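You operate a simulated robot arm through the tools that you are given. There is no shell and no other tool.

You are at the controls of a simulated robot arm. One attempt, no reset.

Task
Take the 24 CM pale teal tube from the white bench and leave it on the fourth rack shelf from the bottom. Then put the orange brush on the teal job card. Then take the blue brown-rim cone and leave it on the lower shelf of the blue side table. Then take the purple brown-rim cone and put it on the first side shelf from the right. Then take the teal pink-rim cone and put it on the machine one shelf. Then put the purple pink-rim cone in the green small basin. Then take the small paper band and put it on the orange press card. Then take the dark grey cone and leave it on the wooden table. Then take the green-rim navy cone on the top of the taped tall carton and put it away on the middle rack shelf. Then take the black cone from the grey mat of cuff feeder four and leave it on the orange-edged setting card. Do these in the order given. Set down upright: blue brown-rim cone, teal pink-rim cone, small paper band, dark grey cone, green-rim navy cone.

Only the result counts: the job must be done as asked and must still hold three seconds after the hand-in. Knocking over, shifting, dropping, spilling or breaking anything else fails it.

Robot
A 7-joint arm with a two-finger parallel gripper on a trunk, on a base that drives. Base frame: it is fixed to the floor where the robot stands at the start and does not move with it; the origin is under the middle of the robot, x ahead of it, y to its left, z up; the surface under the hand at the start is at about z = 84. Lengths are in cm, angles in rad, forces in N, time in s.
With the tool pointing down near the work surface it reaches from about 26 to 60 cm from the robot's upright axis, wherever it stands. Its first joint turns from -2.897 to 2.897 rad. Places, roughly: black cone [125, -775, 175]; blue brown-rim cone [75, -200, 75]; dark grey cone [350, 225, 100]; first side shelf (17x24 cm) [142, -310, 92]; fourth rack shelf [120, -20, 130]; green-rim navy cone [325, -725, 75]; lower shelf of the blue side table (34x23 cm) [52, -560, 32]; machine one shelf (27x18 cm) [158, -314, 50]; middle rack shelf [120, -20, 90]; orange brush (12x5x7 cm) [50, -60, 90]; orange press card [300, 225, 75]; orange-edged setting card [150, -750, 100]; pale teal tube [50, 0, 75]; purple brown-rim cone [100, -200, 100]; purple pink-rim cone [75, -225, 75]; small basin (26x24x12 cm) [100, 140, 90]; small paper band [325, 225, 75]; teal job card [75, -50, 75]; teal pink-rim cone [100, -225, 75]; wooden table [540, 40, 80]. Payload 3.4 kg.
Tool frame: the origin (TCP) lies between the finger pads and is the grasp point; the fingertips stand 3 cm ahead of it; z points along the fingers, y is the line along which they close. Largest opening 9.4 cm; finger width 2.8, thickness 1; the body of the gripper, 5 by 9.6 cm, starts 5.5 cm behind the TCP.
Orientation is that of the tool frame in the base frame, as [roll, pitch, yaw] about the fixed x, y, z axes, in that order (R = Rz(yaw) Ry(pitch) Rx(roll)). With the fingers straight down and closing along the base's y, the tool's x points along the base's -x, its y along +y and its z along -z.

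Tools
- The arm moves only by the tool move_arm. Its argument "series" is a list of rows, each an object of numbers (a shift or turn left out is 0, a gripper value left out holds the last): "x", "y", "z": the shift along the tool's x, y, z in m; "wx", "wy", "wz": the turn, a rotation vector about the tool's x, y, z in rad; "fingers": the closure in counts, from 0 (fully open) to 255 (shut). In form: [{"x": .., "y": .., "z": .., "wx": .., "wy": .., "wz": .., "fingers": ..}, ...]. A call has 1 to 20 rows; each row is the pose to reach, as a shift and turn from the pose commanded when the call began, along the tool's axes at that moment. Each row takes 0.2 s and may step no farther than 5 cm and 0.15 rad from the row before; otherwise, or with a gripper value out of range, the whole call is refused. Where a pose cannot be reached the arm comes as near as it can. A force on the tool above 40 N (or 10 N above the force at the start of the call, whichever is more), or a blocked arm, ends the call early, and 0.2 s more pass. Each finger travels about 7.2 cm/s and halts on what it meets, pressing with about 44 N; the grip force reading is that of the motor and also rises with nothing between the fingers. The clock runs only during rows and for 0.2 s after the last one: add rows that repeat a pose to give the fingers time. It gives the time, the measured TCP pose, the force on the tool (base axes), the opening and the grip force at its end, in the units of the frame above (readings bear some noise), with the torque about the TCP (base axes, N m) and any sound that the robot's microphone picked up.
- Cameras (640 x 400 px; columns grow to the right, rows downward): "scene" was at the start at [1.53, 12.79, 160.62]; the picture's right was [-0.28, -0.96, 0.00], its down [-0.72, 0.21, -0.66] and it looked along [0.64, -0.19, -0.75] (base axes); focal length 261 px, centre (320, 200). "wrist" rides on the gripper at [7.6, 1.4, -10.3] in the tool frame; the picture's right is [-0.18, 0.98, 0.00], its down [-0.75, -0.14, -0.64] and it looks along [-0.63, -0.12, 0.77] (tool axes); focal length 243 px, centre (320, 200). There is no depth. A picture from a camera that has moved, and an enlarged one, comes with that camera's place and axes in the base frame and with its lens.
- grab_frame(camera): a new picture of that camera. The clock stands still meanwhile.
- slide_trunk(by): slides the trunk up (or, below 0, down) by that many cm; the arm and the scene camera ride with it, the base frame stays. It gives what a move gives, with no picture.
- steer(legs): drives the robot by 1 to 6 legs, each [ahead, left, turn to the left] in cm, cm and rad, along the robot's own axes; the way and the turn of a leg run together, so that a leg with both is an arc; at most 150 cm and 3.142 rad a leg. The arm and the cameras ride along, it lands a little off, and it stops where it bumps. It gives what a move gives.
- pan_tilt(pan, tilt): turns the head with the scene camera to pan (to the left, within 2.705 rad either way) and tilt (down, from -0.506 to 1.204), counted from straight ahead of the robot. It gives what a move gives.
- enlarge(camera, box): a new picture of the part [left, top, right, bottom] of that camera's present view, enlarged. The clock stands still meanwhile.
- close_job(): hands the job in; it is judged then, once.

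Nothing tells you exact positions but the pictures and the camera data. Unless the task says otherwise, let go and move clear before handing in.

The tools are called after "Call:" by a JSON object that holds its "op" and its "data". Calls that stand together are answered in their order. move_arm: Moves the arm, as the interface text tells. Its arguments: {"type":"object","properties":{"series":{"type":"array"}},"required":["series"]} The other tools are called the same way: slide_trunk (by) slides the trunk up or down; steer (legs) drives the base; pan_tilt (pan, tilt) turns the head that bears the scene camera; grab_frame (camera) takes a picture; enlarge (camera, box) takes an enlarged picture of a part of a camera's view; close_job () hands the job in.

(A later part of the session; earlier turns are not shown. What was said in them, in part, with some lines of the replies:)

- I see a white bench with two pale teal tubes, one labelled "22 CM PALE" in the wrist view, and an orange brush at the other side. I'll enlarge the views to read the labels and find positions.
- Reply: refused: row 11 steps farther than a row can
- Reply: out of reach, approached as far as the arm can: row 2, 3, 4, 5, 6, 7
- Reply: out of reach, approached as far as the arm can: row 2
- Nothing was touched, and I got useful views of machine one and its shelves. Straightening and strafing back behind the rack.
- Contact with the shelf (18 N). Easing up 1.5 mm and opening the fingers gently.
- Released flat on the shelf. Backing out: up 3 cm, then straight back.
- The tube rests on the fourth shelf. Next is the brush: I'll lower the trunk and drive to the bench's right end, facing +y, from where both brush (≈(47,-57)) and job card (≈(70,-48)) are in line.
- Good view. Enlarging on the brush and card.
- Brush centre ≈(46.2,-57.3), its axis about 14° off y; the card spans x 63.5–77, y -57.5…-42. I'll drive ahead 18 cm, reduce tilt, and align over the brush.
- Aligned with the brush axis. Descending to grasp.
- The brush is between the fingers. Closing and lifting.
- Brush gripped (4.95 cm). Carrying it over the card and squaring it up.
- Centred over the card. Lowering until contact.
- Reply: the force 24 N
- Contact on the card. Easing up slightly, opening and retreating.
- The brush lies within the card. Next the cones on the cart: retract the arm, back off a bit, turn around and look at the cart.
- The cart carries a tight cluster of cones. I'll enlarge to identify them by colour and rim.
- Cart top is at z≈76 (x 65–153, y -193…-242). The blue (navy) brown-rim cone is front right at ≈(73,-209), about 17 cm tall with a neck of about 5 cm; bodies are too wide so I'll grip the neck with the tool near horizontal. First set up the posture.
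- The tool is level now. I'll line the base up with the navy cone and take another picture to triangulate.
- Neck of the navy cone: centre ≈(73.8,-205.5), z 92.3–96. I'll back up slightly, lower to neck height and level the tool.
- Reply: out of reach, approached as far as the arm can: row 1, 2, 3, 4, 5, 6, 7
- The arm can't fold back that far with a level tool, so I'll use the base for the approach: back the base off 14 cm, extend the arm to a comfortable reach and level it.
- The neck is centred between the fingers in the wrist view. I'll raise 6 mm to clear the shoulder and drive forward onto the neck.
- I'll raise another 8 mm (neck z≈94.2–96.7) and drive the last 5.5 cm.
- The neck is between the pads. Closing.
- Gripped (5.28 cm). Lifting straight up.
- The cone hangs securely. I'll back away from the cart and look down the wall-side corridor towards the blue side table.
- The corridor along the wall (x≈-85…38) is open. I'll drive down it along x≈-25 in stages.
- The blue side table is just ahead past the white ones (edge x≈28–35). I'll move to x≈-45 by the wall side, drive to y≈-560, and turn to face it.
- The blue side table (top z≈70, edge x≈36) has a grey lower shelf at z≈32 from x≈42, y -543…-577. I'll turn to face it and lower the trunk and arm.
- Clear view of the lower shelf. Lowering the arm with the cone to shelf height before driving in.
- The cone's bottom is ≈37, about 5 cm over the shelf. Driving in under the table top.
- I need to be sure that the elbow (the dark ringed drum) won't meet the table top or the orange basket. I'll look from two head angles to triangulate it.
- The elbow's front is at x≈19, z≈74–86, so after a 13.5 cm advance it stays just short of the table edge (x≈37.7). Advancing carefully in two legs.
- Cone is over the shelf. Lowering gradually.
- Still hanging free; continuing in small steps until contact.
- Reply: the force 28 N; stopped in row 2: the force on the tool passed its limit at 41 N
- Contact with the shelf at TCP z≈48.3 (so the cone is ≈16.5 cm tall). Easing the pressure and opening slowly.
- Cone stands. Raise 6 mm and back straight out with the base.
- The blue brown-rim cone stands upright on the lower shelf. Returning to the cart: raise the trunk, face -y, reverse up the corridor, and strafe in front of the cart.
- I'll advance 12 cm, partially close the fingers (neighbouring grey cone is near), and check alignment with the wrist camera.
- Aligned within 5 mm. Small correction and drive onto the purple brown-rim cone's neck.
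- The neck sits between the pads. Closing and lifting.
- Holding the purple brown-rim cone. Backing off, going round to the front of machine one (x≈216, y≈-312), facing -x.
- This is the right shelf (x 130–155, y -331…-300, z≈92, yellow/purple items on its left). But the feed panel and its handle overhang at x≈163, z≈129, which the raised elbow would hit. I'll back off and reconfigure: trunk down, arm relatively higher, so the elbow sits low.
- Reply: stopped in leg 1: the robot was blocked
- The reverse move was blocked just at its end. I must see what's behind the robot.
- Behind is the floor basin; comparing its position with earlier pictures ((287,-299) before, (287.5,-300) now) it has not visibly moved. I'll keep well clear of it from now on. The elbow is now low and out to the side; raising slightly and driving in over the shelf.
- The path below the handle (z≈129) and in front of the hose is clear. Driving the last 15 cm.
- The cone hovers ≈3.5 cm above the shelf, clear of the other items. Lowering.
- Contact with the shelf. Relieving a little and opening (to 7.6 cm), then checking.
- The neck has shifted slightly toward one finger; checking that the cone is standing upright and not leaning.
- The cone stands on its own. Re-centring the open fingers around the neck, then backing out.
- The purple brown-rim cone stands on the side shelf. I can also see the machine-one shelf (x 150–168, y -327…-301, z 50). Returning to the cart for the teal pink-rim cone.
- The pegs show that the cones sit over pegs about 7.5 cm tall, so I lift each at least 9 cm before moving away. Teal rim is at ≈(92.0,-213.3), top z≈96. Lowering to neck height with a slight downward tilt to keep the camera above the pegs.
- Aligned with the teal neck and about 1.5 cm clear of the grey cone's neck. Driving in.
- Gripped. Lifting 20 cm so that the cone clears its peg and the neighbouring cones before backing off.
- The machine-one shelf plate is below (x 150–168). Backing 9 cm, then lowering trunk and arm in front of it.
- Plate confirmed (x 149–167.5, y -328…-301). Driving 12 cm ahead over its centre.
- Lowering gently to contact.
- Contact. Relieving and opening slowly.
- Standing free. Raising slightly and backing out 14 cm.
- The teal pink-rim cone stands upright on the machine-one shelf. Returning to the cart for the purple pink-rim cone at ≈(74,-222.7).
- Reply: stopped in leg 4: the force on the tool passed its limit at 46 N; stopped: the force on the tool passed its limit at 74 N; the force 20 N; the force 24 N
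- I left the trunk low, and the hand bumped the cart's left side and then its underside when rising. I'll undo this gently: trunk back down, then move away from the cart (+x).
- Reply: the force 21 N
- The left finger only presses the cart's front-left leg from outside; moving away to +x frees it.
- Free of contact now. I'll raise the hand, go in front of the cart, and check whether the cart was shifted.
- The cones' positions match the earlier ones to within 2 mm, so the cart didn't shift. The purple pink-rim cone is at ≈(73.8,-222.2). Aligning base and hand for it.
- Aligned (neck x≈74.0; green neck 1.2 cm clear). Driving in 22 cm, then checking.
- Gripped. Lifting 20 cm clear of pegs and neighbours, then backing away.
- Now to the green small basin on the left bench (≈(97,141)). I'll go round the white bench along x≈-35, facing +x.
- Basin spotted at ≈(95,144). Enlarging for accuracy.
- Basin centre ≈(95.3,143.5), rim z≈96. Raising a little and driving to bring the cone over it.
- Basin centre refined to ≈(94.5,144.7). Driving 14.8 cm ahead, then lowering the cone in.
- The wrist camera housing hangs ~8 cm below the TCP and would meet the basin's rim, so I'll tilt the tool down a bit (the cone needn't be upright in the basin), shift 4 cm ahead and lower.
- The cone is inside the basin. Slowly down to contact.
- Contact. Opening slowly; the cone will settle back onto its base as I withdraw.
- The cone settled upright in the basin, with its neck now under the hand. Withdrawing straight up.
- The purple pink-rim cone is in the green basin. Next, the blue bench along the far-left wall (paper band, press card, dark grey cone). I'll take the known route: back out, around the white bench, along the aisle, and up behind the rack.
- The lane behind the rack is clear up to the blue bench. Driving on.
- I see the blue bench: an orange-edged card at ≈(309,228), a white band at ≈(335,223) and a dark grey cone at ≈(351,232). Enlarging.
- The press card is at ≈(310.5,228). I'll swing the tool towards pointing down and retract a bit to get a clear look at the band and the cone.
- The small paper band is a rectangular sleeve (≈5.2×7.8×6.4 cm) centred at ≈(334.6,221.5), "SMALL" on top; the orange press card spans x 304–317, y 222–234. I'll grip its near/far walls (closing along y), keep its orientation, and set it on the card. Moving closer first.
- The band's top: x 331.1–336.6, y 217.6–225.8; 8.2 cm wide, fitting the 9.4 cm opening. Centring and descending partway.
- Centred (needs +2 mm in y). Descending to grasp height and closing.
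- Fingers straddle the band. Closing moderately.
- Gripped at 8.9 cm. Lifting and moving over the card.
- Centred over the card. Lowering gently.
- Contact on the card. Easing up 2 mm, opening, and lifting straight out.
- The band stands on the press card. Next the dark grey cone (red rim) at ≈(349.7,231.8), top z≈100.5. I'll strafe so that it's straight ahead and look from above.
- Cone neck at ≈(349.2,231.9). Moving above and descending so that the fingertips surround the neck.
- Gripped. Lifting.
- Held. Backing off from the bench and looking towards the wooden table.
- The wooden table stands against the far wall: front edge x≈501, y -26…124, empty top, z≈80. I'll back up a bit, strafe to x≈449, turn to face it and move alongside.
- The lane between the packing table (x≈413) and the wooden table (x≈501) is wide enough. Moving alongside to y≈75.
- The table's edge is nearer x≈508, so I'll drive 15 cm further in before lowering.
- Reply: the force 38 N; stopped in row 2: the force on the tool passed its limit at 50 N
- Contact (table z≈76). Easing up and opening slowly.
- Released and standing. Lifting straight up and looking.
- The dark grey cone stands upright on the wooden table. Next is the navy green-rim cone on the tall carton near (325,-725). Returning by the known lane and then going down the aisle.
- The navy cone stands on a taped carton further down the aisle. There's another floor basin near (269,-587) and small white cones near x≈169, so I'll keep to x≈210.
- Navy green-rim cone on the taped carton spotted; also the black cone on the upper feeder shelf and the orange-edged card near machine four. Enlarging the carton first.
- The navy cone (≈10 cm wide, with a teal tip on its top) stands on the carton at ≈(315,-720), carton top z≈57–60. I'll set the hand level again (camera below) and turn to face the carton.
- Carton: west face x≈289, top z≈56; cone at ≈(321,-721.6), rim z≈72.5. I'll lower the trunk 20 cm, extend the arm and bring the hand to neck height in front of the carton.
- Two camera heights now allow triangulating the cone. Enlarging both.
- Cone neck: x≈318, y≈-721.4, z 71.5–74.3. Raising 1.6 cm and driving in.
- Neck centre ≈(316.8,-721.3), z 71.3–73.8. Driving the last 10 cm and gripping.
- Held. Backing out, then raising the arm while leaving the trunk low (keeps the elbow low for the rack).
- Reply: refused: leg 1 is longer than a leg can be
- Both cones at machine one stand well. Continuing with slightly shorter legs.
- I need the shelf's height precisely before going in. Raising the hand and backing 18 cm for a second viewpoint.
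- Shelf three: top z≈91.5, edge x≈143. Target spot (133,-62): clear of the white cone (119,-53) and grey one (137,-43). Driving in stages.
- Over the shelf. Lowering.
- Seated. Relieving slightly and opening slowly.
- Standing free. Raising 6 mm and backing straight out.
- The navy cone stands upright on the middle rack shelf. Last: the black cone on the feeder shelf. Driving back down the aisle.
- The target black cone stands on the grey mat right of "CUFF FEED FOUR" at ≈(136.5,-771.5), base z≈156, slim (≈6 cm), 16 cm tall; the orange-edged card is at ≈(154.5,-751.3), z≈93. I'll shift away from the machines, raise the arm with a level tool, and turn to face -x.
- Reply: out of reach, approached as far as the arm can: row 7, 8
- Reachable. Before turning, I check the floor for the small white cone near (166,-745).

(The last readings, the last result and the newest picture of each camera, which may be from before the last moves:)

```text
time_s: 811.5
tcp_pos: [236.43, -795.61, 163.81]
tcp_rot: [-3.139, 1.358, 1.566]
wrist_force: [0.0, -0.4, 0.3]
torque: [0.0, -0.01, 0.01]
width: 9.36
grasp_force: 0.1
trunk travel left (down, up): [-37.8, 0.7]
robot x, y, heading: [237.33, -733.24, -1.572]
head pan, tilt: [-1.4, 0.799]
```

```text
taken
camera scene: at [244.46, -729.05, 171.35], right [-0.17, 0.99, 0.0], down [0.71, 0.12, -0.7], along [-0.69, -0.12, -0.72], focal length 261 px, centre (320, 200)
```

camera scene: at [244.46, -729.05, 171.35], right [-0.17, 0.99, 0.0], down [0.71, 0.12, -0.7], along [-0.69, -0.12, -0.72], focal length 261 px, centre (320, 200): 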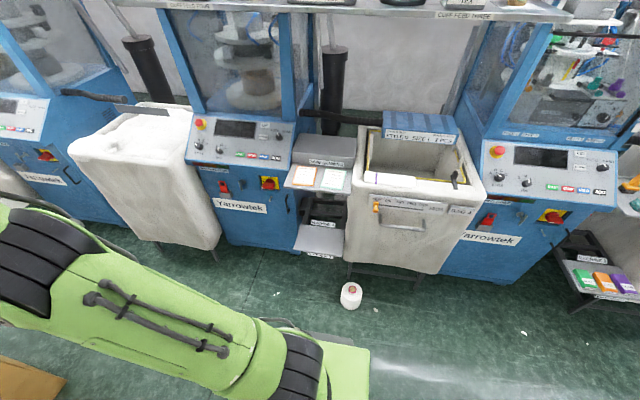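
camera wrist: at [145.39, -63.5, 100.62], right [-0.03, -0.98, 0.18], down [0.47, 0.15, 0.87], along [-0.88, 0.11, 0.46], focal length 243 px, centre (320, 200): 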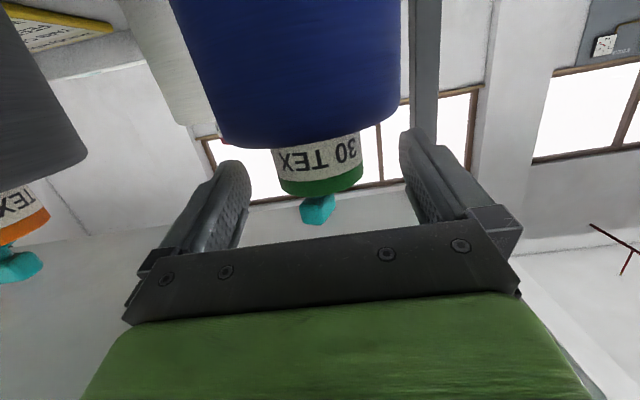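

The floor cone is at ≈(172,-722), clear of my path. Turning to face -x and lining up with the black cone.

Call:
{"op": "steer", "data": {"legs": [[0, 0, -1.571], [0, 38, 0]]}}

Call:
{"op": "pan_tilt", "data": {"pan": 0.0, "tilt": 0.1}}

Call:
{"op": "grab_frame", "data": {"camera": "scene"}}

Call:
{"op": "grab_frame", "data": {"camera": "wrist"}}

```text
time_s: 817.7
tcp_pos: [175.33, -771.15, 163.77]
tcp_rot: [-3.138, 1.361, 0.003]
wrist_force: [0.1, -0.6, 0.3]
torque: [0.0, 0.01, -0.04]
width: 9.39
grasp_force: 0.0
trunk travel left (down, up): [-37.8, 0.7]
robot x, y, heading: [237.67, -771.43, -3.133]
head pan, tilt: [-1.4, 0.799]
```

```text
time_s: 819.3
tcp_pos: [175.19, -771.11, 163.9]
tcp_rot: [-3.139, 1.359, 0.005]
wrist_force: [0.6, -0.3, 0.2]
torque: [-0.01, -0.01, 0.06]
width: 9.4
grasp_force: 0.1
trunk travel left (down, up): [-37.8, 0.7]
robot x, y, heading: [237.44, -771.55, -3.135]
head pan, tilt: [0.0, 0.099]
```

```text
taken
camera scene: at [234.27, -786.96, 177.64], right [-0.01, 1.0, 0.0], down [0.1, 0.0, -0.99], along [-0.99, -0.01, -0.1], focal length 261 px, centre (320, 200)
```

scene: 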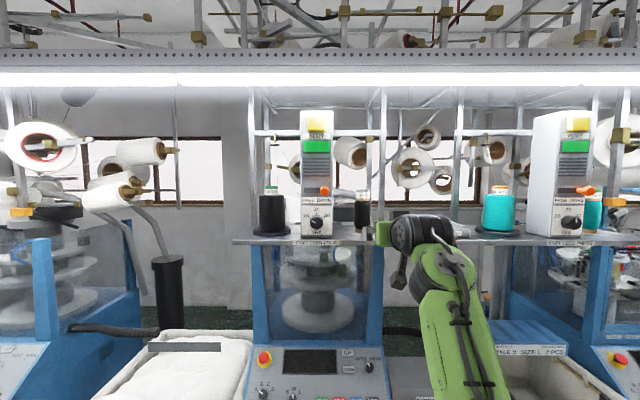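

```text
taken
camera wrist: at [186.94, -772.54, 158.58], right [-0.04, -0.98, 0.18], down [0.47, 0.14, 0.87], along [-0.88, 0.12, 0.46], focal length 243 px, centre (320, 200)
```

wrist: 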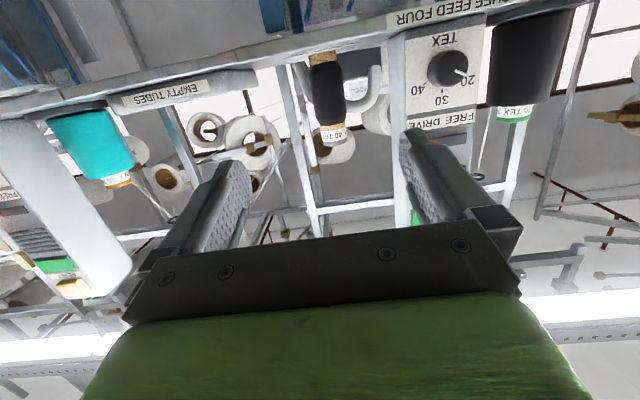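

Call:
{"op": "enlarge", "data": {"camera": "scene", "box": [290, 150, 450, 270]}}

Call:
{"op": "enlarge", "data": {"camera": "wrist", "box": [240, 20, 480, 180]}}

```text
3.33 times, centred on (370, 210) of scene
camera zoom: at [234.27, -786.96, 177.64], right [-0.01, 1.0, 0.0], down [0.1, 0.0, -0.99], along [-0.99, -0.01, -0.1], focal length 870 px, centre (153, 167)
```

zoom: 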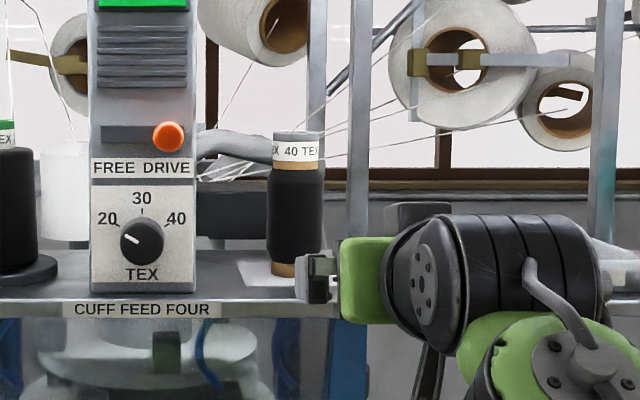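

```text
2.50 times, centred on (360, 100) of wrist
camera zoom: at [186.94, -772.54, 158.58], right [-0.04, -0.98, 0.18], down [0.47, 0.14, 0.87], along [-0.88, 0.12, 0.46], focal length 606 px, centre (220, 450)
```

zoom: 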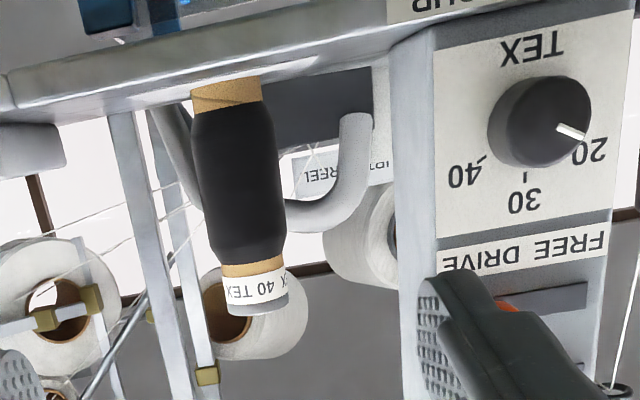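

Shelf top is z≈156.7 and the cone's body spans ≈159–168. I'll bring the hand to z≈166 (camera just above the shelf level) with slightly less extension, then advance with the base and re-measure.

Call:
{"op": "move_arm", "data": {"series": [{"x": -0.006, "z": -0.017}, {"x": -0.0185, "z": -0.035}, {"x": -0.0185, "z": -0.035}]}}

Call:
{"op": "steer", "data": {"legs": [[16, 1.0, -0.007]]}}

Call:
{"op": "grab_frame", "data": {"camera": "wrist"}}

Call:
{"op": "enlarge", "data": {"camera": "wrist", "box": [240, 20, 480, 180]}}

Call:
{"op": "enlarge", "data": {"camera": "scene", "box": [290, 150, 450, 270]}}

```text
time_s: 820.1
tcp_pos: [178.29, -771.1, 166.4]
tcp_rot: [-3.136, 1.359, 0.002]
wrist_force: [0.1, 0.3, 0.4]
torque: [0.04, 0.01, -0.03]
width: 9.41
grasp_force: 0.0
trunk travel left (down, up): [-37.8, 0.7]
robot x, y, heading: [237.1, -771.74, -3.135]
head pan, tilt: [0.0, 0.099]
```

```text
time_s: 821.5
tcp_pos: [162.43, -771.73, 166.48]
tcp_rot: [-3.139, 1.358, -0.003]
wrist_force: [-0.4, -0.3, 0.6]
torque: [0.01, 0.01, 0.01]
width: 9.41
grasp_force: 0.0
trunk travel left (down, up): [-37.8, 0.7]
robot x, y, heading: [221.27, -772.41, 3.141]
head pan, tilt: [0.0, 0.099]
```

```text
taken
camera wrist: at [174.0, -773.29, 161.13], right [-0.05, -0.98, 0.18], down [0.47, 0.14, 0.87], along [-0.88, 0.12, 0.46], focal length 243 px, centre (320, 200)
```

wrist: 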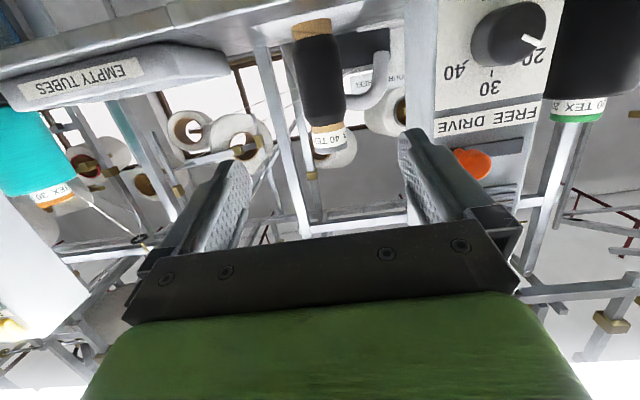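

```text
2.50 times, centred on (360, 100) of wrist
camera zoom: at [174.0, -773.29, 161.13], right [-0.05, -0.98, 0.18], down [0.47, 0.14, 0.87], along [-0.88, 0.12, 0.46], focal length 606 px, centre (220, 450)
```

zoom: 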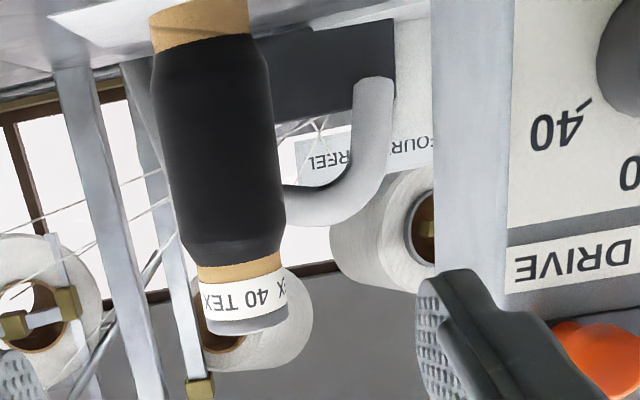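

```text
3.33 times, centred on (370, 210) of scene
camera zoom: at [218.17, -787.99, 177.64], right [0.0, 1.0, 0.0], down [0.1, 0.0, -1.0], along [-1.0, 0.0, -0.1], focal length 870 px, centre (153, 167)
```

zoom: 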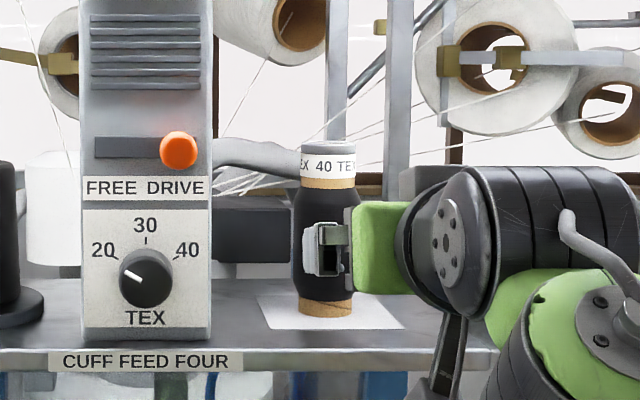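

Refined: cone at ≈(135.5,-771.4), shelf edge x≈149, z≈156. Advancing 14 cm and checking.

Call:
{"op": "steer", "data": {"legs": [[14, 0, 0]]}}

Call:
{"op": "grab_frame", "data": {"camera": "wrist"}}

Call:
{"op": "enlarge", "data": {"camera": "scene", "box": [310, 150, 470, 270]}}

Call:
{"op": "pan_tilt", "data": {"pan": -0.3, "tilt": 1.15}}

Call:
{"op": "grab_frame", "data": {"camera": "scene"}}

```text
time_s: 822.8
tcp_pos: [148.52, -771.79, 166.51]
tcp_rot: [-3.138, 1.358, -0.003]
wrist_force: [0.1, 0.3, 0.1]
torque: [0.0, 0.0, 0.02]
width: 9.4
grasp_force: 0.0
trunk travel left (down, up): [-37.8, 0.7]
robot x, y, heading: [207.3, -772.81, -3.143]
head pan, tilt: [0.0, 0.099]
```

```text
taken
camera wrist: at [160.09, -773.36, 161.15], right [-0.04, -0.98, 0.18], down [0.47, 0.14, 0.87], along [-0.88, 0.12, 0.46], focal length 243 px, centre (320, 200)
```

wrist: 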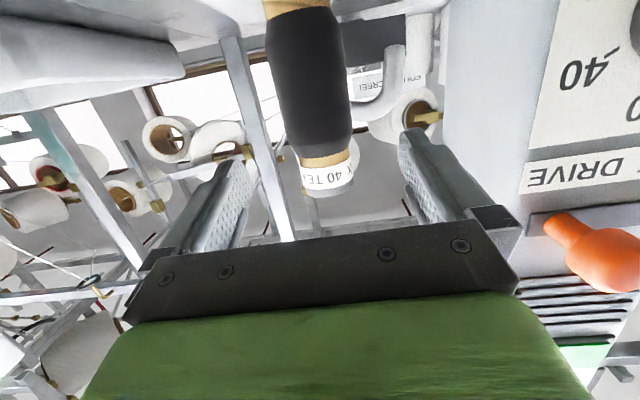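

```text
3.33 times, centred on (390, 210) of scene
camera zoom: at [204.27, -787.99, 177.64], right [0.0, 1.0, 0.0], down [0.1, 0.0, -1.0], along [-1.0, 0.0, -0.1], focal length 870 px, centre (87, 167)
```

zoom: 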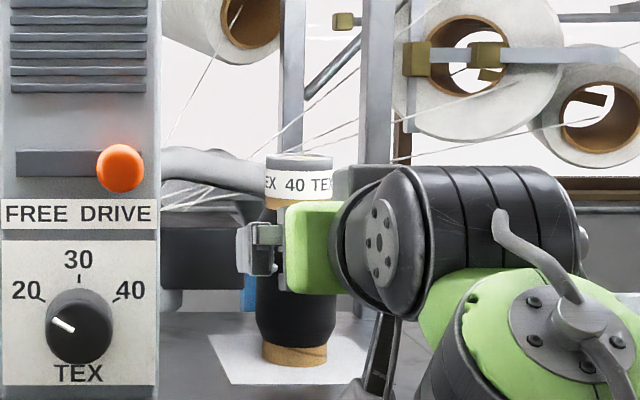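

```text
time_s: 824.1
tcp_pos: [148.43, -771.73, 166.39]
tcp_rot: [-3.138, 1.36, -0.002]
wrist_force: [0.6, 1.0, 0.0]
torque: [-0.02, 0.0, -0.02]
width: 9.4
grasp_force: 0.1
trunk travel left (down, up): [-37.8, 0.7]
robot x, y, heading: [207.37, -772.62, -3.145]
head pan, tilt: [-0.3, 1.15]
```

```text
taken
camera scene: at [207.73, -786.23, 168.86], right [0.29, 0.96, 0.0], down [0.87, -0.27, -0.41], along [-0.39, 0.12, -0.91], focal length 261 px, centre (320, 200)
```

scene: 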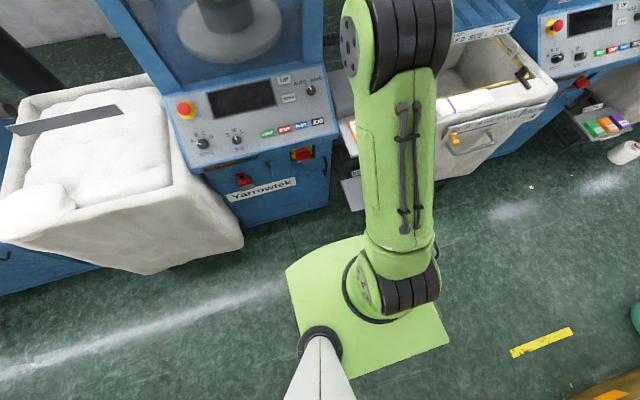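

Base and panel clearances look fine. Narrowing the opening slightly (post nearby) and advancing the last 12.7 cm.

Call:
{"op": "move_arm", "data": {"series": [{"fingers": 30}, {"fingers": 30}]}}

Call:
{"op": "steer", "data": {"legs": [[7, 0, 0.003]]}}

Call:
{"op": "pan_tilt", "data": {"pan": 0.0, "tilt": 0.1}}

Call:
{"op": "grab_frame", "data": {"camera": "wrist"}}

Call:
{"op": "enlarge", "data": {"camera": "scene", "box": [310, 150, 470, 270]}}

```text
time_s: 824.7
tcp_pos: [148.29, -771.91, 166.46]
tcp_rot: [-3.139, 1.36, -0.003]
wrist_force: [0.0, 0.0, 0.1]
torque: [0.0, 0.0, 0.02]
width: 8.28
grasp_force: 0.0
trunk travel left (down, up): [-37.8, 0.7]
robot x, y, heading: [207.6, -772.52, -3.14]
head pan, tilt: [-0.3, 1.15]
```

```text
time_s: 825.7
tcp_pos: [141.22, -771.88, 166.33]
tcp_rot: [-3.139, 1.361, 0.0]
wrist_force: [-0.8, -0.5, 0.1]
torque: [0.0, -0.01, 0.0]
width: 8.31
grasp_force: 0.1
trunk travel left (down, up): [-37.8, 0.7]
robot x, y, heading: [200.57, -772.71, -3.142]
head pan, tilt: [-0.3, 1.15]
```

```text
time_s: 827.0
tcp_pos: [141.33, -772.03, 166.39]
tcp_rot: [-3.139, 1.358, -0.001]
wrist_force: [0.4, 0.5, -0.3]
torque: [0.03, 0.0, -0.01]
width: 8.31
grasp_force: 0.0
trunk travel left (down, up): [-37.8, 0.7]
robot x, y, heading: [200.84, -772.74, -3.14]
head pan, tilt: [0.0, 0.099]
```

```text
taken
camera wrist: at [153.06, -773.49, 161.13], right [-0.04, -0.98, 0.18], down [0.47, 0.14, 0.87], along [-0.88, 0.12, 0.46], focal length 243 px, centre (320, 200)
```

wrist: 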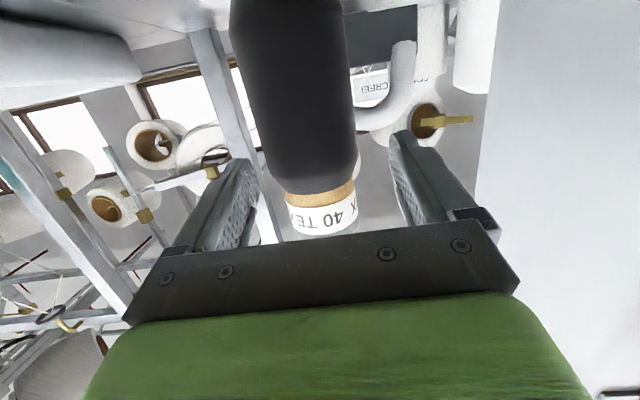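

```text
3.33 times, centred on (390, 210) of scene
camera zoom: at [197.28, -788.01, 177.63], right [0.0, 1.0, 0.0], down [0.1, 0.0, -0.99], along [-0.99, 0.0, -0.1], focal length 870 px, centre (87, 167)
```

zoom: 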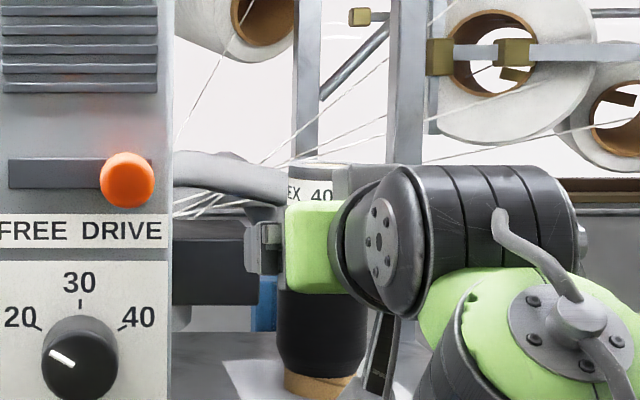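

Cone centre ≈(136,-771.4). Shifting 5 mm sideways and advancing the last 5.3 cm.

Call:
{"op": "move_arm", "data": {"series": [{"y": -0.005}, {"y": -0.005}]}}

Call:
{"op": "steer", "data": {"legs": [[5.3, 0, 0]]}}

Call:
{"op": "grab_frame", "data": {"camera": "wrist"}}

```text
time_s: 827.6
tcp_pos: [141.3, -771.51, 166.3]
tcp_rot: [-3.138, 1.358, -0.003]
wrist_force: [-0.5, 0.5, -0.4]
torque: [0.02, -0.03, -0.02]
width: 8.28
grasp_force: 0.1
trunk travel left (down, up): [-37.8, 0.7]
robot x, y, heading: [200.85, -772.54, -3.138]
head pan, tilt: [0.0, 0.099]
```

```text
time_s: 828.6
tcp_pos: [136.12, -771.54, 166.31]
tcp_rot: [-3.137, 1.359, 0.0]
wrist_force: [0.0, 0.1, -0.4]
torque: [-0.01, 0.04, 0.03]
width: 8.29
grasp_force: 0.0
trunk travel left (down, up): [-37.8, 0.7]
robot x, y, heading: [195.22, -772.48, -3.139]
head pan, tilt: [0.0, 0.099]
```

```text
taken
camera wrist: at [147.83, -772.99, 161.13], right [-0.04, -0.98, 0.18], down [0.47, 0.14, 0.87], along [-0.88, 0.12, 0.46], focal length 243 px, centre (320, 200)
```

wrist: 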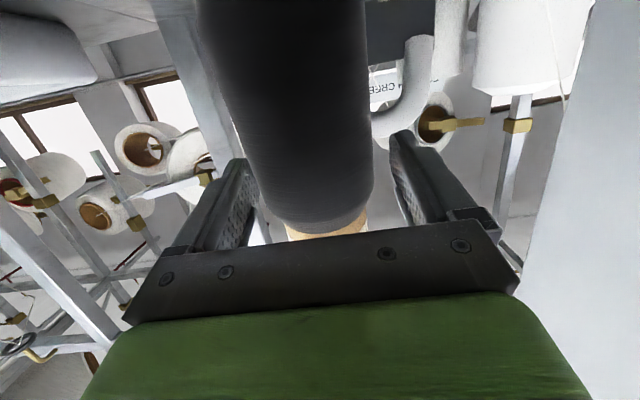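

The body is between the fingers. Closing.

Call:
{"op": "move_arm", "data": {"series": [{"fingers": 90}, {"fingers": 160}, {"fingers": 255}, {"fingers": 255}, {"fingers": 255}]}}

Call:
{"op": "grab_frame", "data": {"camera": "wrist"}}

```text
time_s: 829.8
tcp_pos: [136.09, -771.47, 166.31]
tcp_rot: [-3.139, 1.36, -0.001]
wrist_force: [-0.5, 0.5, -1.8]
torque: [0.02, -0.02, -0.02]
width: 6.56
grasp_force: 44.0
trunk travel left (down, up): [-37.8, 0.7]
robot x, y, heading: [195.1, -772.46, -3.138]
head pan, tilt: [0.0, 0.099]
```

```text
taken
camera wrist: at [147.71, -772.99, 161.08], right [-0.04, -0.98, 0.18], down [0.47, 0.14, 0.87], along [-0.88, 0.12, 0.46], focal length 243 px, centre (320, 200)
```

wrist: 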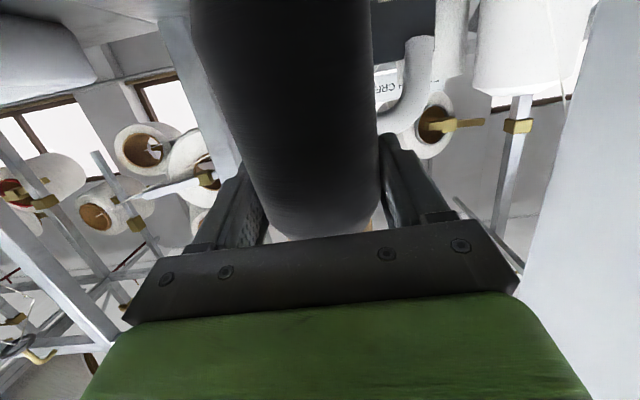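

Gripped (6.56 cm). Lifting by trunk and arm a couple of centimetres.

Call:
{"op": "slide_trunk", "data": {"by": 0.6}}

Call:
{"op": "move_arm", "data": {"series": [{"x": -0.005, "z": -0.001}, {"x": -0.01, "z": -0.003}, {"x": -0.015, "z": -0.006}, {"x": -0.02, "z": -0.009}, {"x": -0.02, "z": -0.009}]}}

Call:
{"op": "enlarge", "data": {"camera": "scene", "box": [310, 150, 470, 300]}}

Call:
{"op": "grab_frame", "data": {"camera": "wrist"}}

```text
time_s: 830.3
tcp_pos: [136.05, -771.45, 166.96]
tcp_rot: [-3.141, 1.36, -0.002]
wrist_force: [-0.3, -0.3, -1.6]
torque: [0.0, 0.0, -0.03]
width: 6.55
grasp_force: 43.6
trunk travel left (down, up): [-38.4, 0.1]
robot x, y, heading: [195.13, -772.56, -3.143]
head pan, tilt: [0.0, 0.099]
```

```text
time_s: 831.5
tcp_pos: [137.43, -771.5, 168.1]
tcp_rot: [-3.138, 1.358, -0.001]
wrist_force: [0.1, -0.5, -0.2]
torque: [0.01, 0.01, 0.02]
width: 6.53
grasp_force: 43.8
out of reach, approached as far as the arm can: row 2, 3, 4, 5
trunk travel left (down, up): [-38.4, 0.1]
robot x, y, heading: [195.27, -772.57, -3.143]
head pan, tilt: [0.0, 0.099]
```

```text
2.67 times, centred on (390, 225) of scene
camera zoom: at [192.03, -788.04, 178.21], right [0.0, 1.0, 0.0], down [0.1, 0.0, -0.99], along [-0.99, 0.0, -0.1], focal length 696 px, centre (133, 133)
```

zoom: 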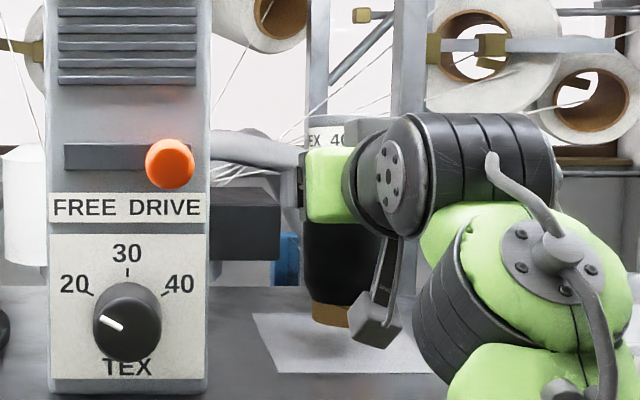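

```text
taken
camera wrist: at [149.05, -772.9, 162.81], right [-0.04, -0.98, 0.18], down [0.47, 0.14, 0.87], along [-0.88, 0.12, 0.46], focal length 243 px, centre (320, 200)
```

wrist: 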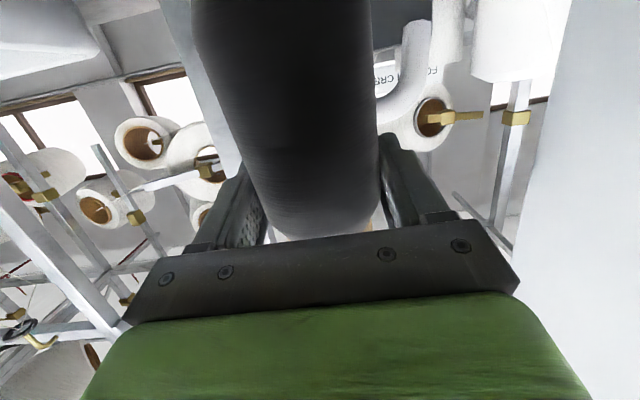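

Lifted 1.8 cm. Backing straight out.

Call:
{"op": "steer", "data": {"legs": [[-40, 0, 0]]}}

Call:
{"op": "grab_frame", "data": {"camera": "scene"}}

```text
time_s: 834.0
tcp_pos: [177.75, -771.28, 168.08]
tcp_rot: [-3.14, 1.36, -0.001]
wrist_force: [-0.5, 0.1, -1.0]
torque: [0.01, -0.02, -0.02]
width: 6.55
grasp_force: 44.4
trunk travel left (down, up): [-38.4, 0.1]
robot x, y, heading: [235.44, -772.32, -3.142]
head pan, tilt: [0.0, 0.099]
```

```text
taken
camera scene: at [232.44, -787.89, 178.21], right [0.0, 1.0, 0.0], down [0.1, 0.0, -0.99], along [-0.99, 0.0, -0.1], focal length 261 px, centre (320, 200)
```

scene: 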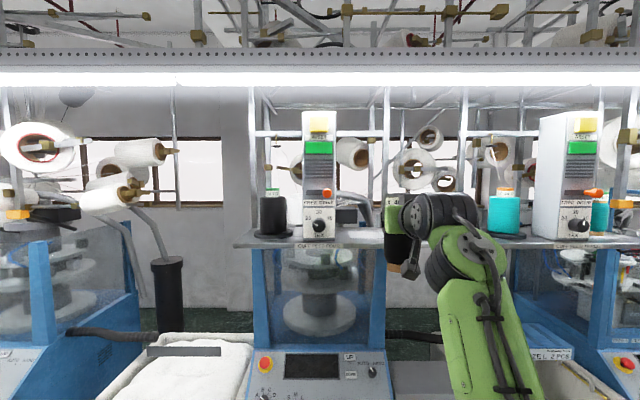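

Holding the cone. Strafing to line up with the orange-edged card, then lowering trunk and arm.

Call:
{"op": "steer", "data": {"legs": [[0, -20, 0]]}}

Call:
{"op": "slide_trunk", "data": {"by": -34}}

Call:
{"op": "pan_tilt", "data": {"pan": 0.0, "tilt": 0.6}}

Call:
{"op": "grab_frame", "data": {"camera": "scene"}}

Call:
{"op": "enlarge", "data": {"camera": "scene", "box": [280, 130, 440, 250]}}

```text
time_s: 835.6
tcp_pos: [177.58, -751.25, 168.1]
tcp_rot: [-3.139, 1.361, -0.001]
wrist_force: [-0.5, 0.2, -1.3]
torque: [0.04, -0.02, 0.0]
width: 6.57
grasp_force: 44.1
trunk travel left (down, up): [-38.4, 0.1]
robot x, y, heading: [235.53, -752.49, -3.14]
head pan, tilt: [0.0, 0.099]
```

```text
time_s: 839.0
tcp_pos: [177.69, -751.33, 134.11]
tcp_rot: [-3.137, 1.359, -0.001]
wrist_force: [0.3, 0.3, 0.1]
torque: [-0.01, 0.0, -0.02]
width: 6.55
grasp_force: 44.1
trunk travel left (down, up): [-4.4, 34.1]
robot x, y, heading: [235.64, -752.28, -3.138]
head pan, tilt: [0.0, 0.099]
```

```text
time_s: 839.9
tcp_pos: [177.73, -751.27, 134.14]
tcp_rot: [-3.138, 1.359, 0.0]
wrist_force: [0.3, -0.4, -1.2]
torque: [0.01, 0.03, 0.05]
width: 6.54
grasp_force: 43.8
trunk travel left (down, up): [-4.4, 34.1]
robot x, y, heading: [235.38, -752.98, -3.141]
head pan, tilt: [0.0, 0.6]
```

```text
taken
camera scene: at [232.73, -767.93, 139.56], right [0.0, 1.0, 0.0], down [0.56, 0.0, -0.83], along [-0.83, 0.0, -0.56], focal length 261 px, centre (320, 200)
```

scene: 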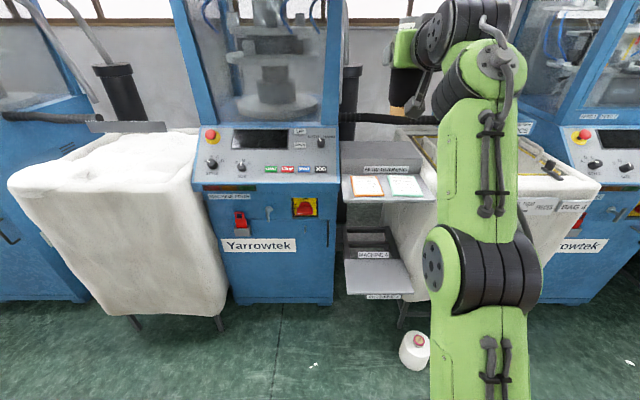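

```text
3.33 times, centred on (360, 190) of scene
camera zoom: at [232.73, -767.93, 139.56], right [0.0, 1.0, 0.0], down [0.56, 0.0, -0.83], along [-0.83, 0.0, -0.56], focal length 870 px, centre (187, 233)
```

zoom: 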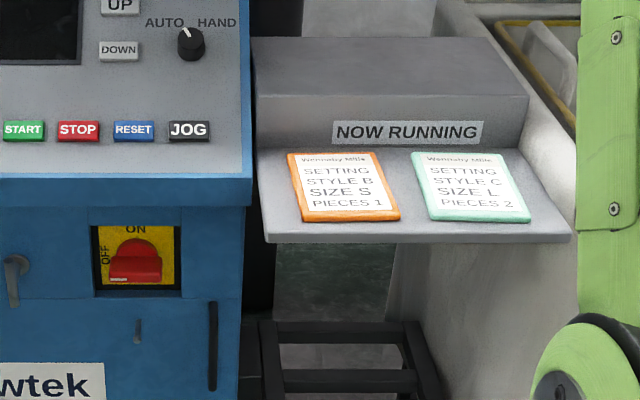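

Card centre ≈(154.2,-751.8), z≈91.7. Lowering the arm in front of it.

Call:
{"op": "move_arm", "data": {"series": [{"x": 0.038, "z": 0.015}, {"x": 0.075, "z": 0.03}, {"x": 0.113, "z": 0.045}, {"x": 0.15, "z": 0.06}, {"x": 0.188, "z": 0.075}, {"x": 0.226, "z": 0.089}, {"x": 0.226, "y": 0.005, "z": 0.089}, {"x": 0.226, "y": 0.005, "z": 0.089}]}}

Call:
{"op": "grab_frame", "data": {"camera": "scene"}}

Call:
{"op": "enlarge", "data": {"camera": "scene", "box": [280, 130, 440, 250]}}

```text
time_s: 841.7
tcp_pos: [173.8, -751.72, 110.09]
tcp_rot: [-3.138, 1.359, 0.0]
wrist_force: [0.4, -0.6, -0.8]
torque: [0.0, -0.03, -0.03]
width: 6.53
grasp_force: 43.9
trunk travel left (down, up): [-4.4, 34.1]
robot x, y, heading: [235.62, -752.78, -3.136]
head pan, tilt: [0.0, 0.6]
```

```text
taken
camera scene: at [232.73, -767.93, 139.56], right [0.0, 1.0, 0.0], down [0.57, 0.0, -0.82], along [-0.82, 0.0, -0.57], focal length 261 px, centre (320, 200)
```

scene: 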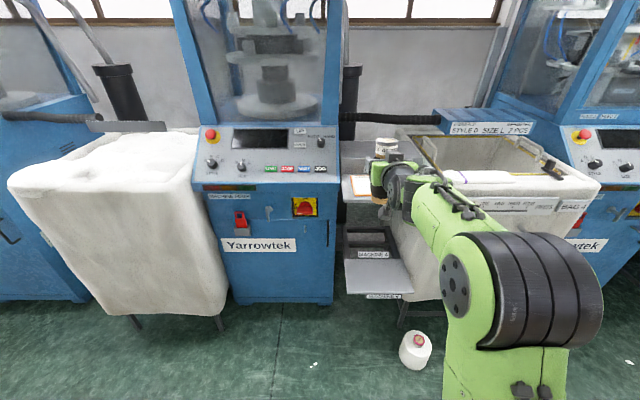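

```text
3.33 times, centred on (360, 190) of scene
camera zoom: at [232.73, -767.93, 139.56], right [0.0, 1.0, 0.0], down [0.57, 0.0, -0.82], along [-0.82, 0.0, -0.57], focal length 870 px, centre (187, 233)
```

zoom: 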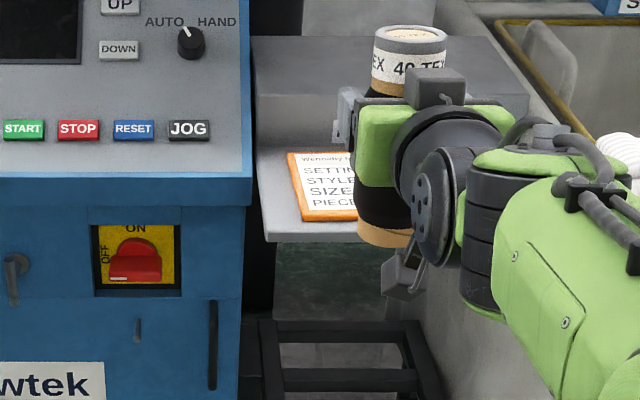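

Call:
{"op": "steer", "data": {"legs": [[12, 0, -0.004]]}}

Call:
{"op": "enlarge", "data": {"camera": "scene", "box": [280, 130, 460, 265]}}

```text
time_s: 842.9
tcp_pos: [161.69, -751.41, 110.08]
tcp_rot: [-3.137, 1.357, -0.006]
wrist_force: [0.4, 0.9, -0.7]
torque: [0.03, -0.01, 0.03]
width: 6.56
grasp_force: 44.2
trunk travel left (down, up): [-4.4, 34.1]
robot x, y, heading: [223.46, -752.34, 3.143]
head pan, tilt: [0.0, 0.6]
```

```text
2.96 times, centred on (370, 198) of scene
camera zoom: at [220.48, -767.92, 139.55], right [0.0, 1.0, 0.0], down [0.57, 0.0, -0.82], along [-0.82, 0.0, -0.57], focal length 773 px, centre (172, 207)
```

zoom: 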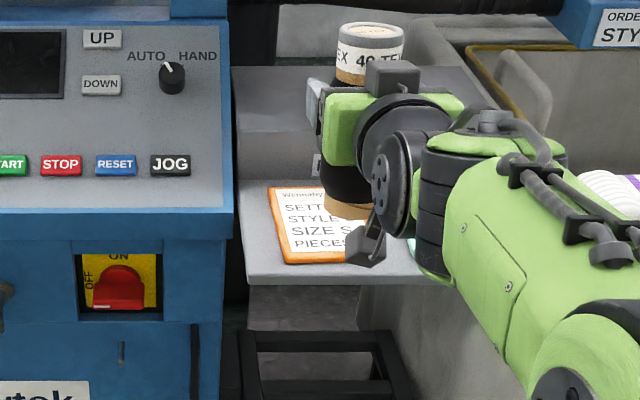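

Call:
{"op": "steer", "data": {"legs": [[7.2, 0.4, 0]]}}

Call:
{"op": "enlarge", "data": {"camera": "scene", "box": [280, 130, 460, 265]}}

Call:
{"op": "move_arm", "data": {"series": [{"x": 0.0196, "z": 0.0042}, {"x": 0.034, "z": 0.0073}, {"x": 0.034, "z": 0.0073}]}}

Call:
{"op": "enlarge", "data": {"camera": "scene", "box": [280, 150, 460, 285]}}

```text
time_s: 843.9
tcp_pos: [154.33, -751.88, 110.06]
tcp_rot: [-3.139, 1.357, -0.007]
wrist_force: [0.0, -0.3, -1.1]
torque: [0.02, 0.02, 0.02]
width: 6.52
grasp_force: 44.0
trunk travel left (down, up): [-4.4, 34.1]
robot x, y, heading: [216.4, -752.81, 3.145]
head pan, tilt: [0.0, 0.6]
```

```text
2.96 times, centred on (370, 198) of scene
camera zoom: at [213.27, -768.32, 139.55], right [0.0, 1.0, 0.0], down [0.57, 0.0, -0.82], along [-0.82, 0.0, -0.57], focal length 773 px, centre (172, 207)
```

zoom: 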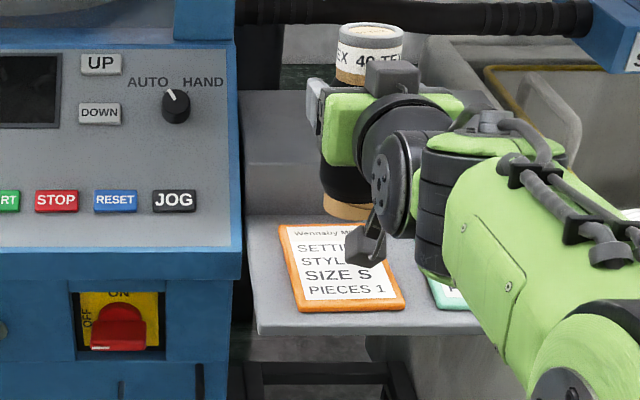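

```text
time_s: 844.7
tcp_pos: [154.53, -751.83, 106.5]
tcp_rot: [-3.137, 1.358, -0.005]
wrist_force: [0.0, 0.5, -0.8]
torque: [0.0, -0.06, 0.04]
width: 6.52
grasp_force: 44.1
trunk travel left (down, up): [-4.4, 34.1]
robot x, y, heading: [216.24, -752.94, 3.143]
head pan, tilt: [0.0, 0.6]
```

```text
2.96 times, centred on (370, 218) of scene
camera zoom: at [213.42, -768.31, 139.56], right [0.0, 1.0, 0.0], down [0.57, 0.0, -0.82], along [-0.82, 0.0, -0.57], focal length 773 px, centre (172, 148)
```

zoom: 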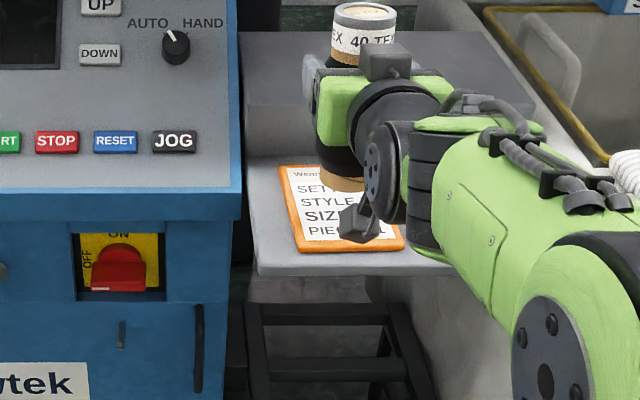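

Card confirmed at ≈(153.5,-751.5), z≈91. Lowering slowly.

Call:
{"op": "move_arm", "data": {"series": [{"x": 0.0147, "z": 0.0031}, {"x": 0.03, "z": 0.0064}, {"x": 0.03, "z": 0.0064}]}}

Call:
{"op": "enlarge", "data": {"camera": "scene", "box": [280, 150, 460, 285]}}

```text
time_s: 845.5
tcp_pos: [154.54, -751.81, 103.48]
tcp_rot: [-3.138, 1.357, -0.006]
wrist_force: [0.3, 0.4, -0.6]
torque: [-0.02, -0.03, 0.02]
width: 6.53
grasp_force: 43.8
trunk travel left (down, up): [-4.4, 34.1]
robot x, y, heading: [216.23, -753.17, 3.138]
head pan, tilt: [0.0, 0.6]
```

```text
2.96 times, centred on (370, 218) of scene
camera zoom: at [213.42, -768.31, 139.56], right [0.0, 1.0, 0.0], down [0.57, 0.0, -0.82], along [-0.82, 0.0, -0.57], focal length 773 px, centre (172, 148)
```

zoom: 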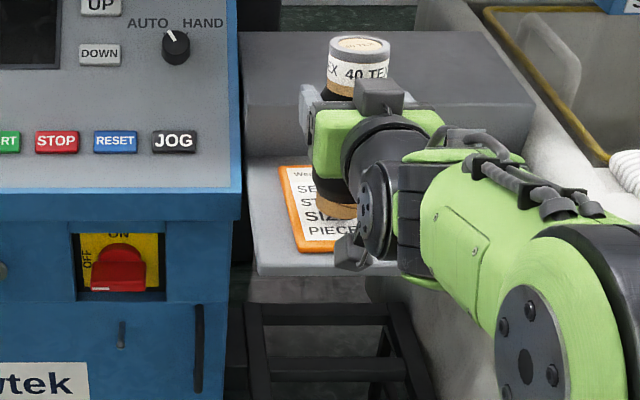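

Call:
{"op": "move_arm", "data": {"series": [{"x": 0.0049, "z": 0.001}, {"x": 0.0098, "z": 0.0021}, {"x": 0.0098, "z": 0.0021}]}}

```text
time_s: 846.3
tcp_pos: [154.42, -751.82, 102.52]
tcp_rot: [-3.14, 1.36, -0.006]
wrist_force: [-0.4, -0.6, 1.2]
torque: [0.03, 0.07, -0.02]
width: 6.55
grasp_force: 44.6
trunk travel left (down, up): [-4.4, 34.1]
robot x, y, heading: [216.27, -753.06, 3.137]
head pan, tilt: [0.0, 0.6]
```

Call:
{"op": "move_arm", "data": {"series": [{"x": 0.001, "z": 0.0002}, {"x": 0.002, "z": 0.0004}, {"x": 0.002, "z": 0.0004}]}}

```text
time_s: 847.1
tcp_pos: [154.6, -751.78, 102.5]
tcp_rot: [-3.137, 1.364, -0.004]
wrist_force: [-2.1, 1.2, 10.6]
torque: [0.05, 0.47, -0.02]
width: 6.53
grasp_force: 43.9
trunk travel left (down, up): [-4.4, 34.1]
robot x, y, heading: [216.74, -753.14, 3.139]
head pan, tilt: [0.0, 0.6]
```

Contact on the card. Opening slowly.

Call:
{"op": "move_arm", "data": {"series": [{"x": -0.001}, {"x": -0.001, "fingers": 120}, {"x": -0.001, "fingers": 80}, {"x": -0.001, "fingers": 60}, {"x": -0.001, "fingers": 40}, {"x": -0.001, "fingers": 20}, {"x": -0.001, "fingers": 0}, {"x": -0.001, "fingers": 0}]}}

Call:
{"op": "grab_frame", "data": {"camera": "wrist"}}

Call:
{"op": "enlarge", "data": {"camera": "scene", "box": [280, 150, 460, 285]}}

```text
time_s: 848.9
tcp_pos: [154.48, -751.91, 102.48]
tcp_rot: [-3.138, 1.359, -0.005]
wrist_force: [-1.0, -0.6, -0.4]
torque: [0.03, -0.01, -0.01]
width: 9.4
grasp_force: 0.1
trunk travel left (down, up): [-4.4, 34.1]
robot x, y, heading: [216.15, -752.68, 3.142]
head pan, tilt: [0.0, 0.6]
```

```text
taken
camera wrist: at [166.17, -753.42, 97.12], right [-0.05, -0.98, 0.18], down [0.47, 0.14, 0.87], along [-0.88, 0.12, 0.46], focal length 243 px, centre (320, 200)
```

wrist: 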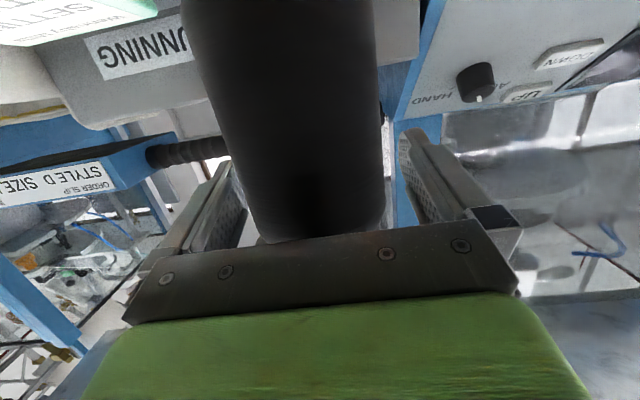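

```text
2.96 times, centred on (370, 218) of scene
camera zoom: at [213.43, -768.31, 139.56], right [0.0, 1.0, 0.0], down [0.57, 0.0, -0.83], along [-0.82, 0.0, -0.57], focal length 773 px, centre (172, 148)
```

zoom: 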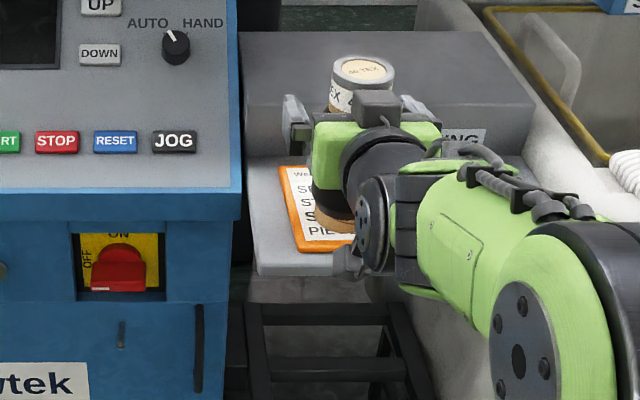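

The cone appears to stand by itself. Backing straight out and verifying.

Call:
{"op": "steer", "data": {"legs": [[-4, 0, 0]]}}

Call:
{"op": "grab_frame", "data": {"camera": "wrist"}}

Call:
{"op": "steer", "data": {"legs": [[-14, 0, 0]]}}

Call:
{"op": "enlarge", "data": {"camera": "scene", "box": [280, 120, 460, 255]}}

```text
time_s: 849.8
tcp_pos: [158.45, -751.91, 102.49]
tcp_rot: [-3.139, 1.36, -0.007]
wrist_force: [1.1, -0.2, 0.5]
torque: [-0.01, 0.0, 0.02]
width: 9.4
grasp_force: 0.0
trunk travel left (down, up): [-4.4, 34.1]
robot x, y, heading: [220.66, -753.32, 3.135]
head pan, tilt: [0.0, 0.6]
```

```text
taken
camera wrist: at [170.25, -753.43, 97.19], right [-0.05, -0.98, 0.18], down [0.47, 0.14, 0.87], along [-0.88, 0.12, 0.46], focal length 243 px, centre (320, 200)
```

wrist: 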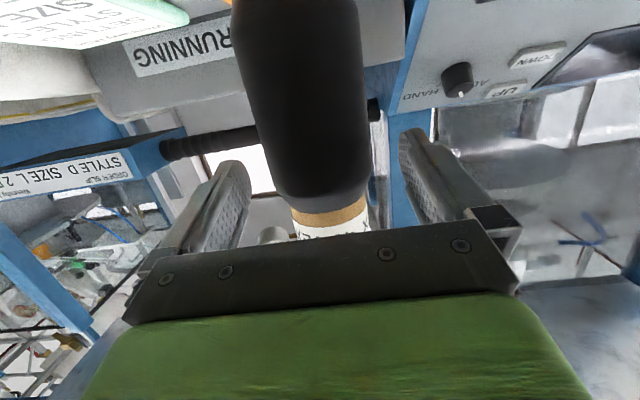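

```text
time_s: 851.1
tcp_pos: [172.4, -751.82, 102.44]
tcp_rot: [-3.139, 1.36, -0.006]
wrist_force: [-0.2, -0.7, 0.4]
torque: [0.02, -0.04, 0.0]
width: 9.39
grasp_force: 0.0
trunk travel left (down, up): [-4.4, 34.1]
robot x, y, heading: [234.21, -753.13, 3.141]
head pan, tilt: [0.0, 0.6]
```

```text
2.96 times, centred on (370, 188) of scene
camera zoom: at [231.4, -768.34, 139.56], right [0.0, 1.0, 0.0], down [0.56, 0.0, -0.83], along [-0.83, 0.0, -0.56], focal length 773 px, centre (172, 237)
```

zoom: 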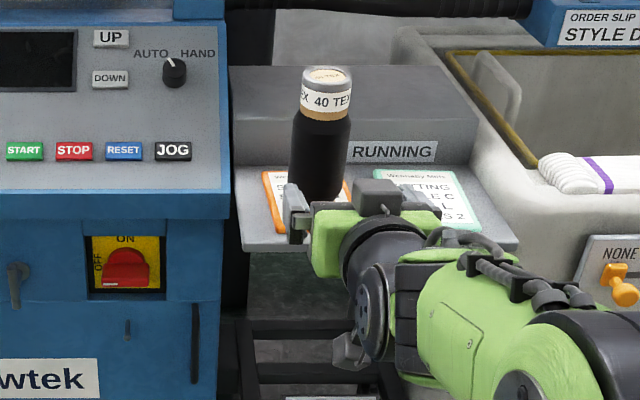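

The black cone stands on the orange-edged card. I'll move the arm aside for a full check.

Call:
{"op": "move_arm", "data": {"series": [{"x": -0.04, "z": -0.02}, {"x": -0.08, "z": -0.035}, {"x": -0.12, "z": -0.05}, {"x": -0.16, "z": -0.06}, {"x": -0.2, "z": -0.07}]}}

Call:
{"op": "enlarge", "data": {"camera": "scene", "box": [300, 130, 420, 220]}}

```text
time_s: 852.3
tcp_pos: [175.19, -751.83, 123.5]
tcp_rot: [-3.14, 1.359, -0.007]
wrist_force: [-0.2, 0.3, 0.0]
torque: [-0.01, -0.01, 0.04]
width: 9.4
grasp_force: 0.1
trunk travel left (down, up): [-4.4, 34.1]
robot x, y, heading: [234.21, -752.8, 3.141]
head pan, tilt: [0.0, 0.6]
```

```text
4.44 times, centred on (360, 175) of scene
camera zoom: at [231.29, -768.34, 139.56], right [0.0, 1.0, 0.0], down [0.56, 0.0, -0.83], along [-0.83, 0.0, -0.56], focal length 1160 px, centre (142, 311)
```

zoom: 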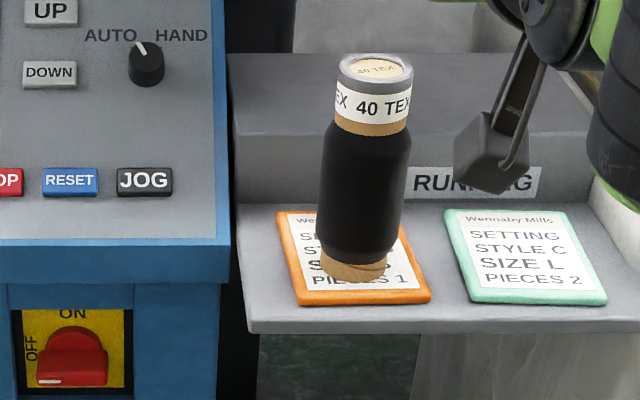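

All ten items are placed as asked: the black cone stands on the orange-edged card, and the earlier placements looked sound when last seen. The gripper is open and clear, so I'm handing in.

Call:
{"op": "close_job", "data": {}}

```text
The job is handed in.
```

I did all ten moves in the order you gave and handed the job in; I haven't seen the verdict.

| Item | Where it is now |
|---|---|
| 24 CM pale teal tube | Flat on the fourth rack shelf |
| Orange brush | On the teal job card |
| Blue brown-rim cone | Upright on the lower shelf of the blue side table |
| Purple brown-rim cone | On the first side shelf from the right (machine one) |
| Teal pink-rim cone | Upright on the machine one shelf |
| Purple pink-rim cone | In the green small basin |
| Small paper band | On the orange press card, the same way up as I found it |
| Dark grey cone | Upright on the wooden table |
| Green-rim navy cone | Upright on the middle rack shelf |
| Black cone | Upright on the orange-edged setting card |

Two contacts along the way could count against the job:
- **Floor basin:** while reversing near machine one I touched the basin on the floor. Its position matched earlier pictures to within about 2 cm, and I saw no shift.
- **Cone cart:** the hand hit the cart's front-left leg, then its underside as I raised the trunk (peaks of 46 N and 74 N). Afterwards the cones on it were within about 2 mm of where they had been, so the cart doesn't appear to have moved.

I checked each item in the camera pictures after letting go. I did not go back round to recheck all ten before handing in.
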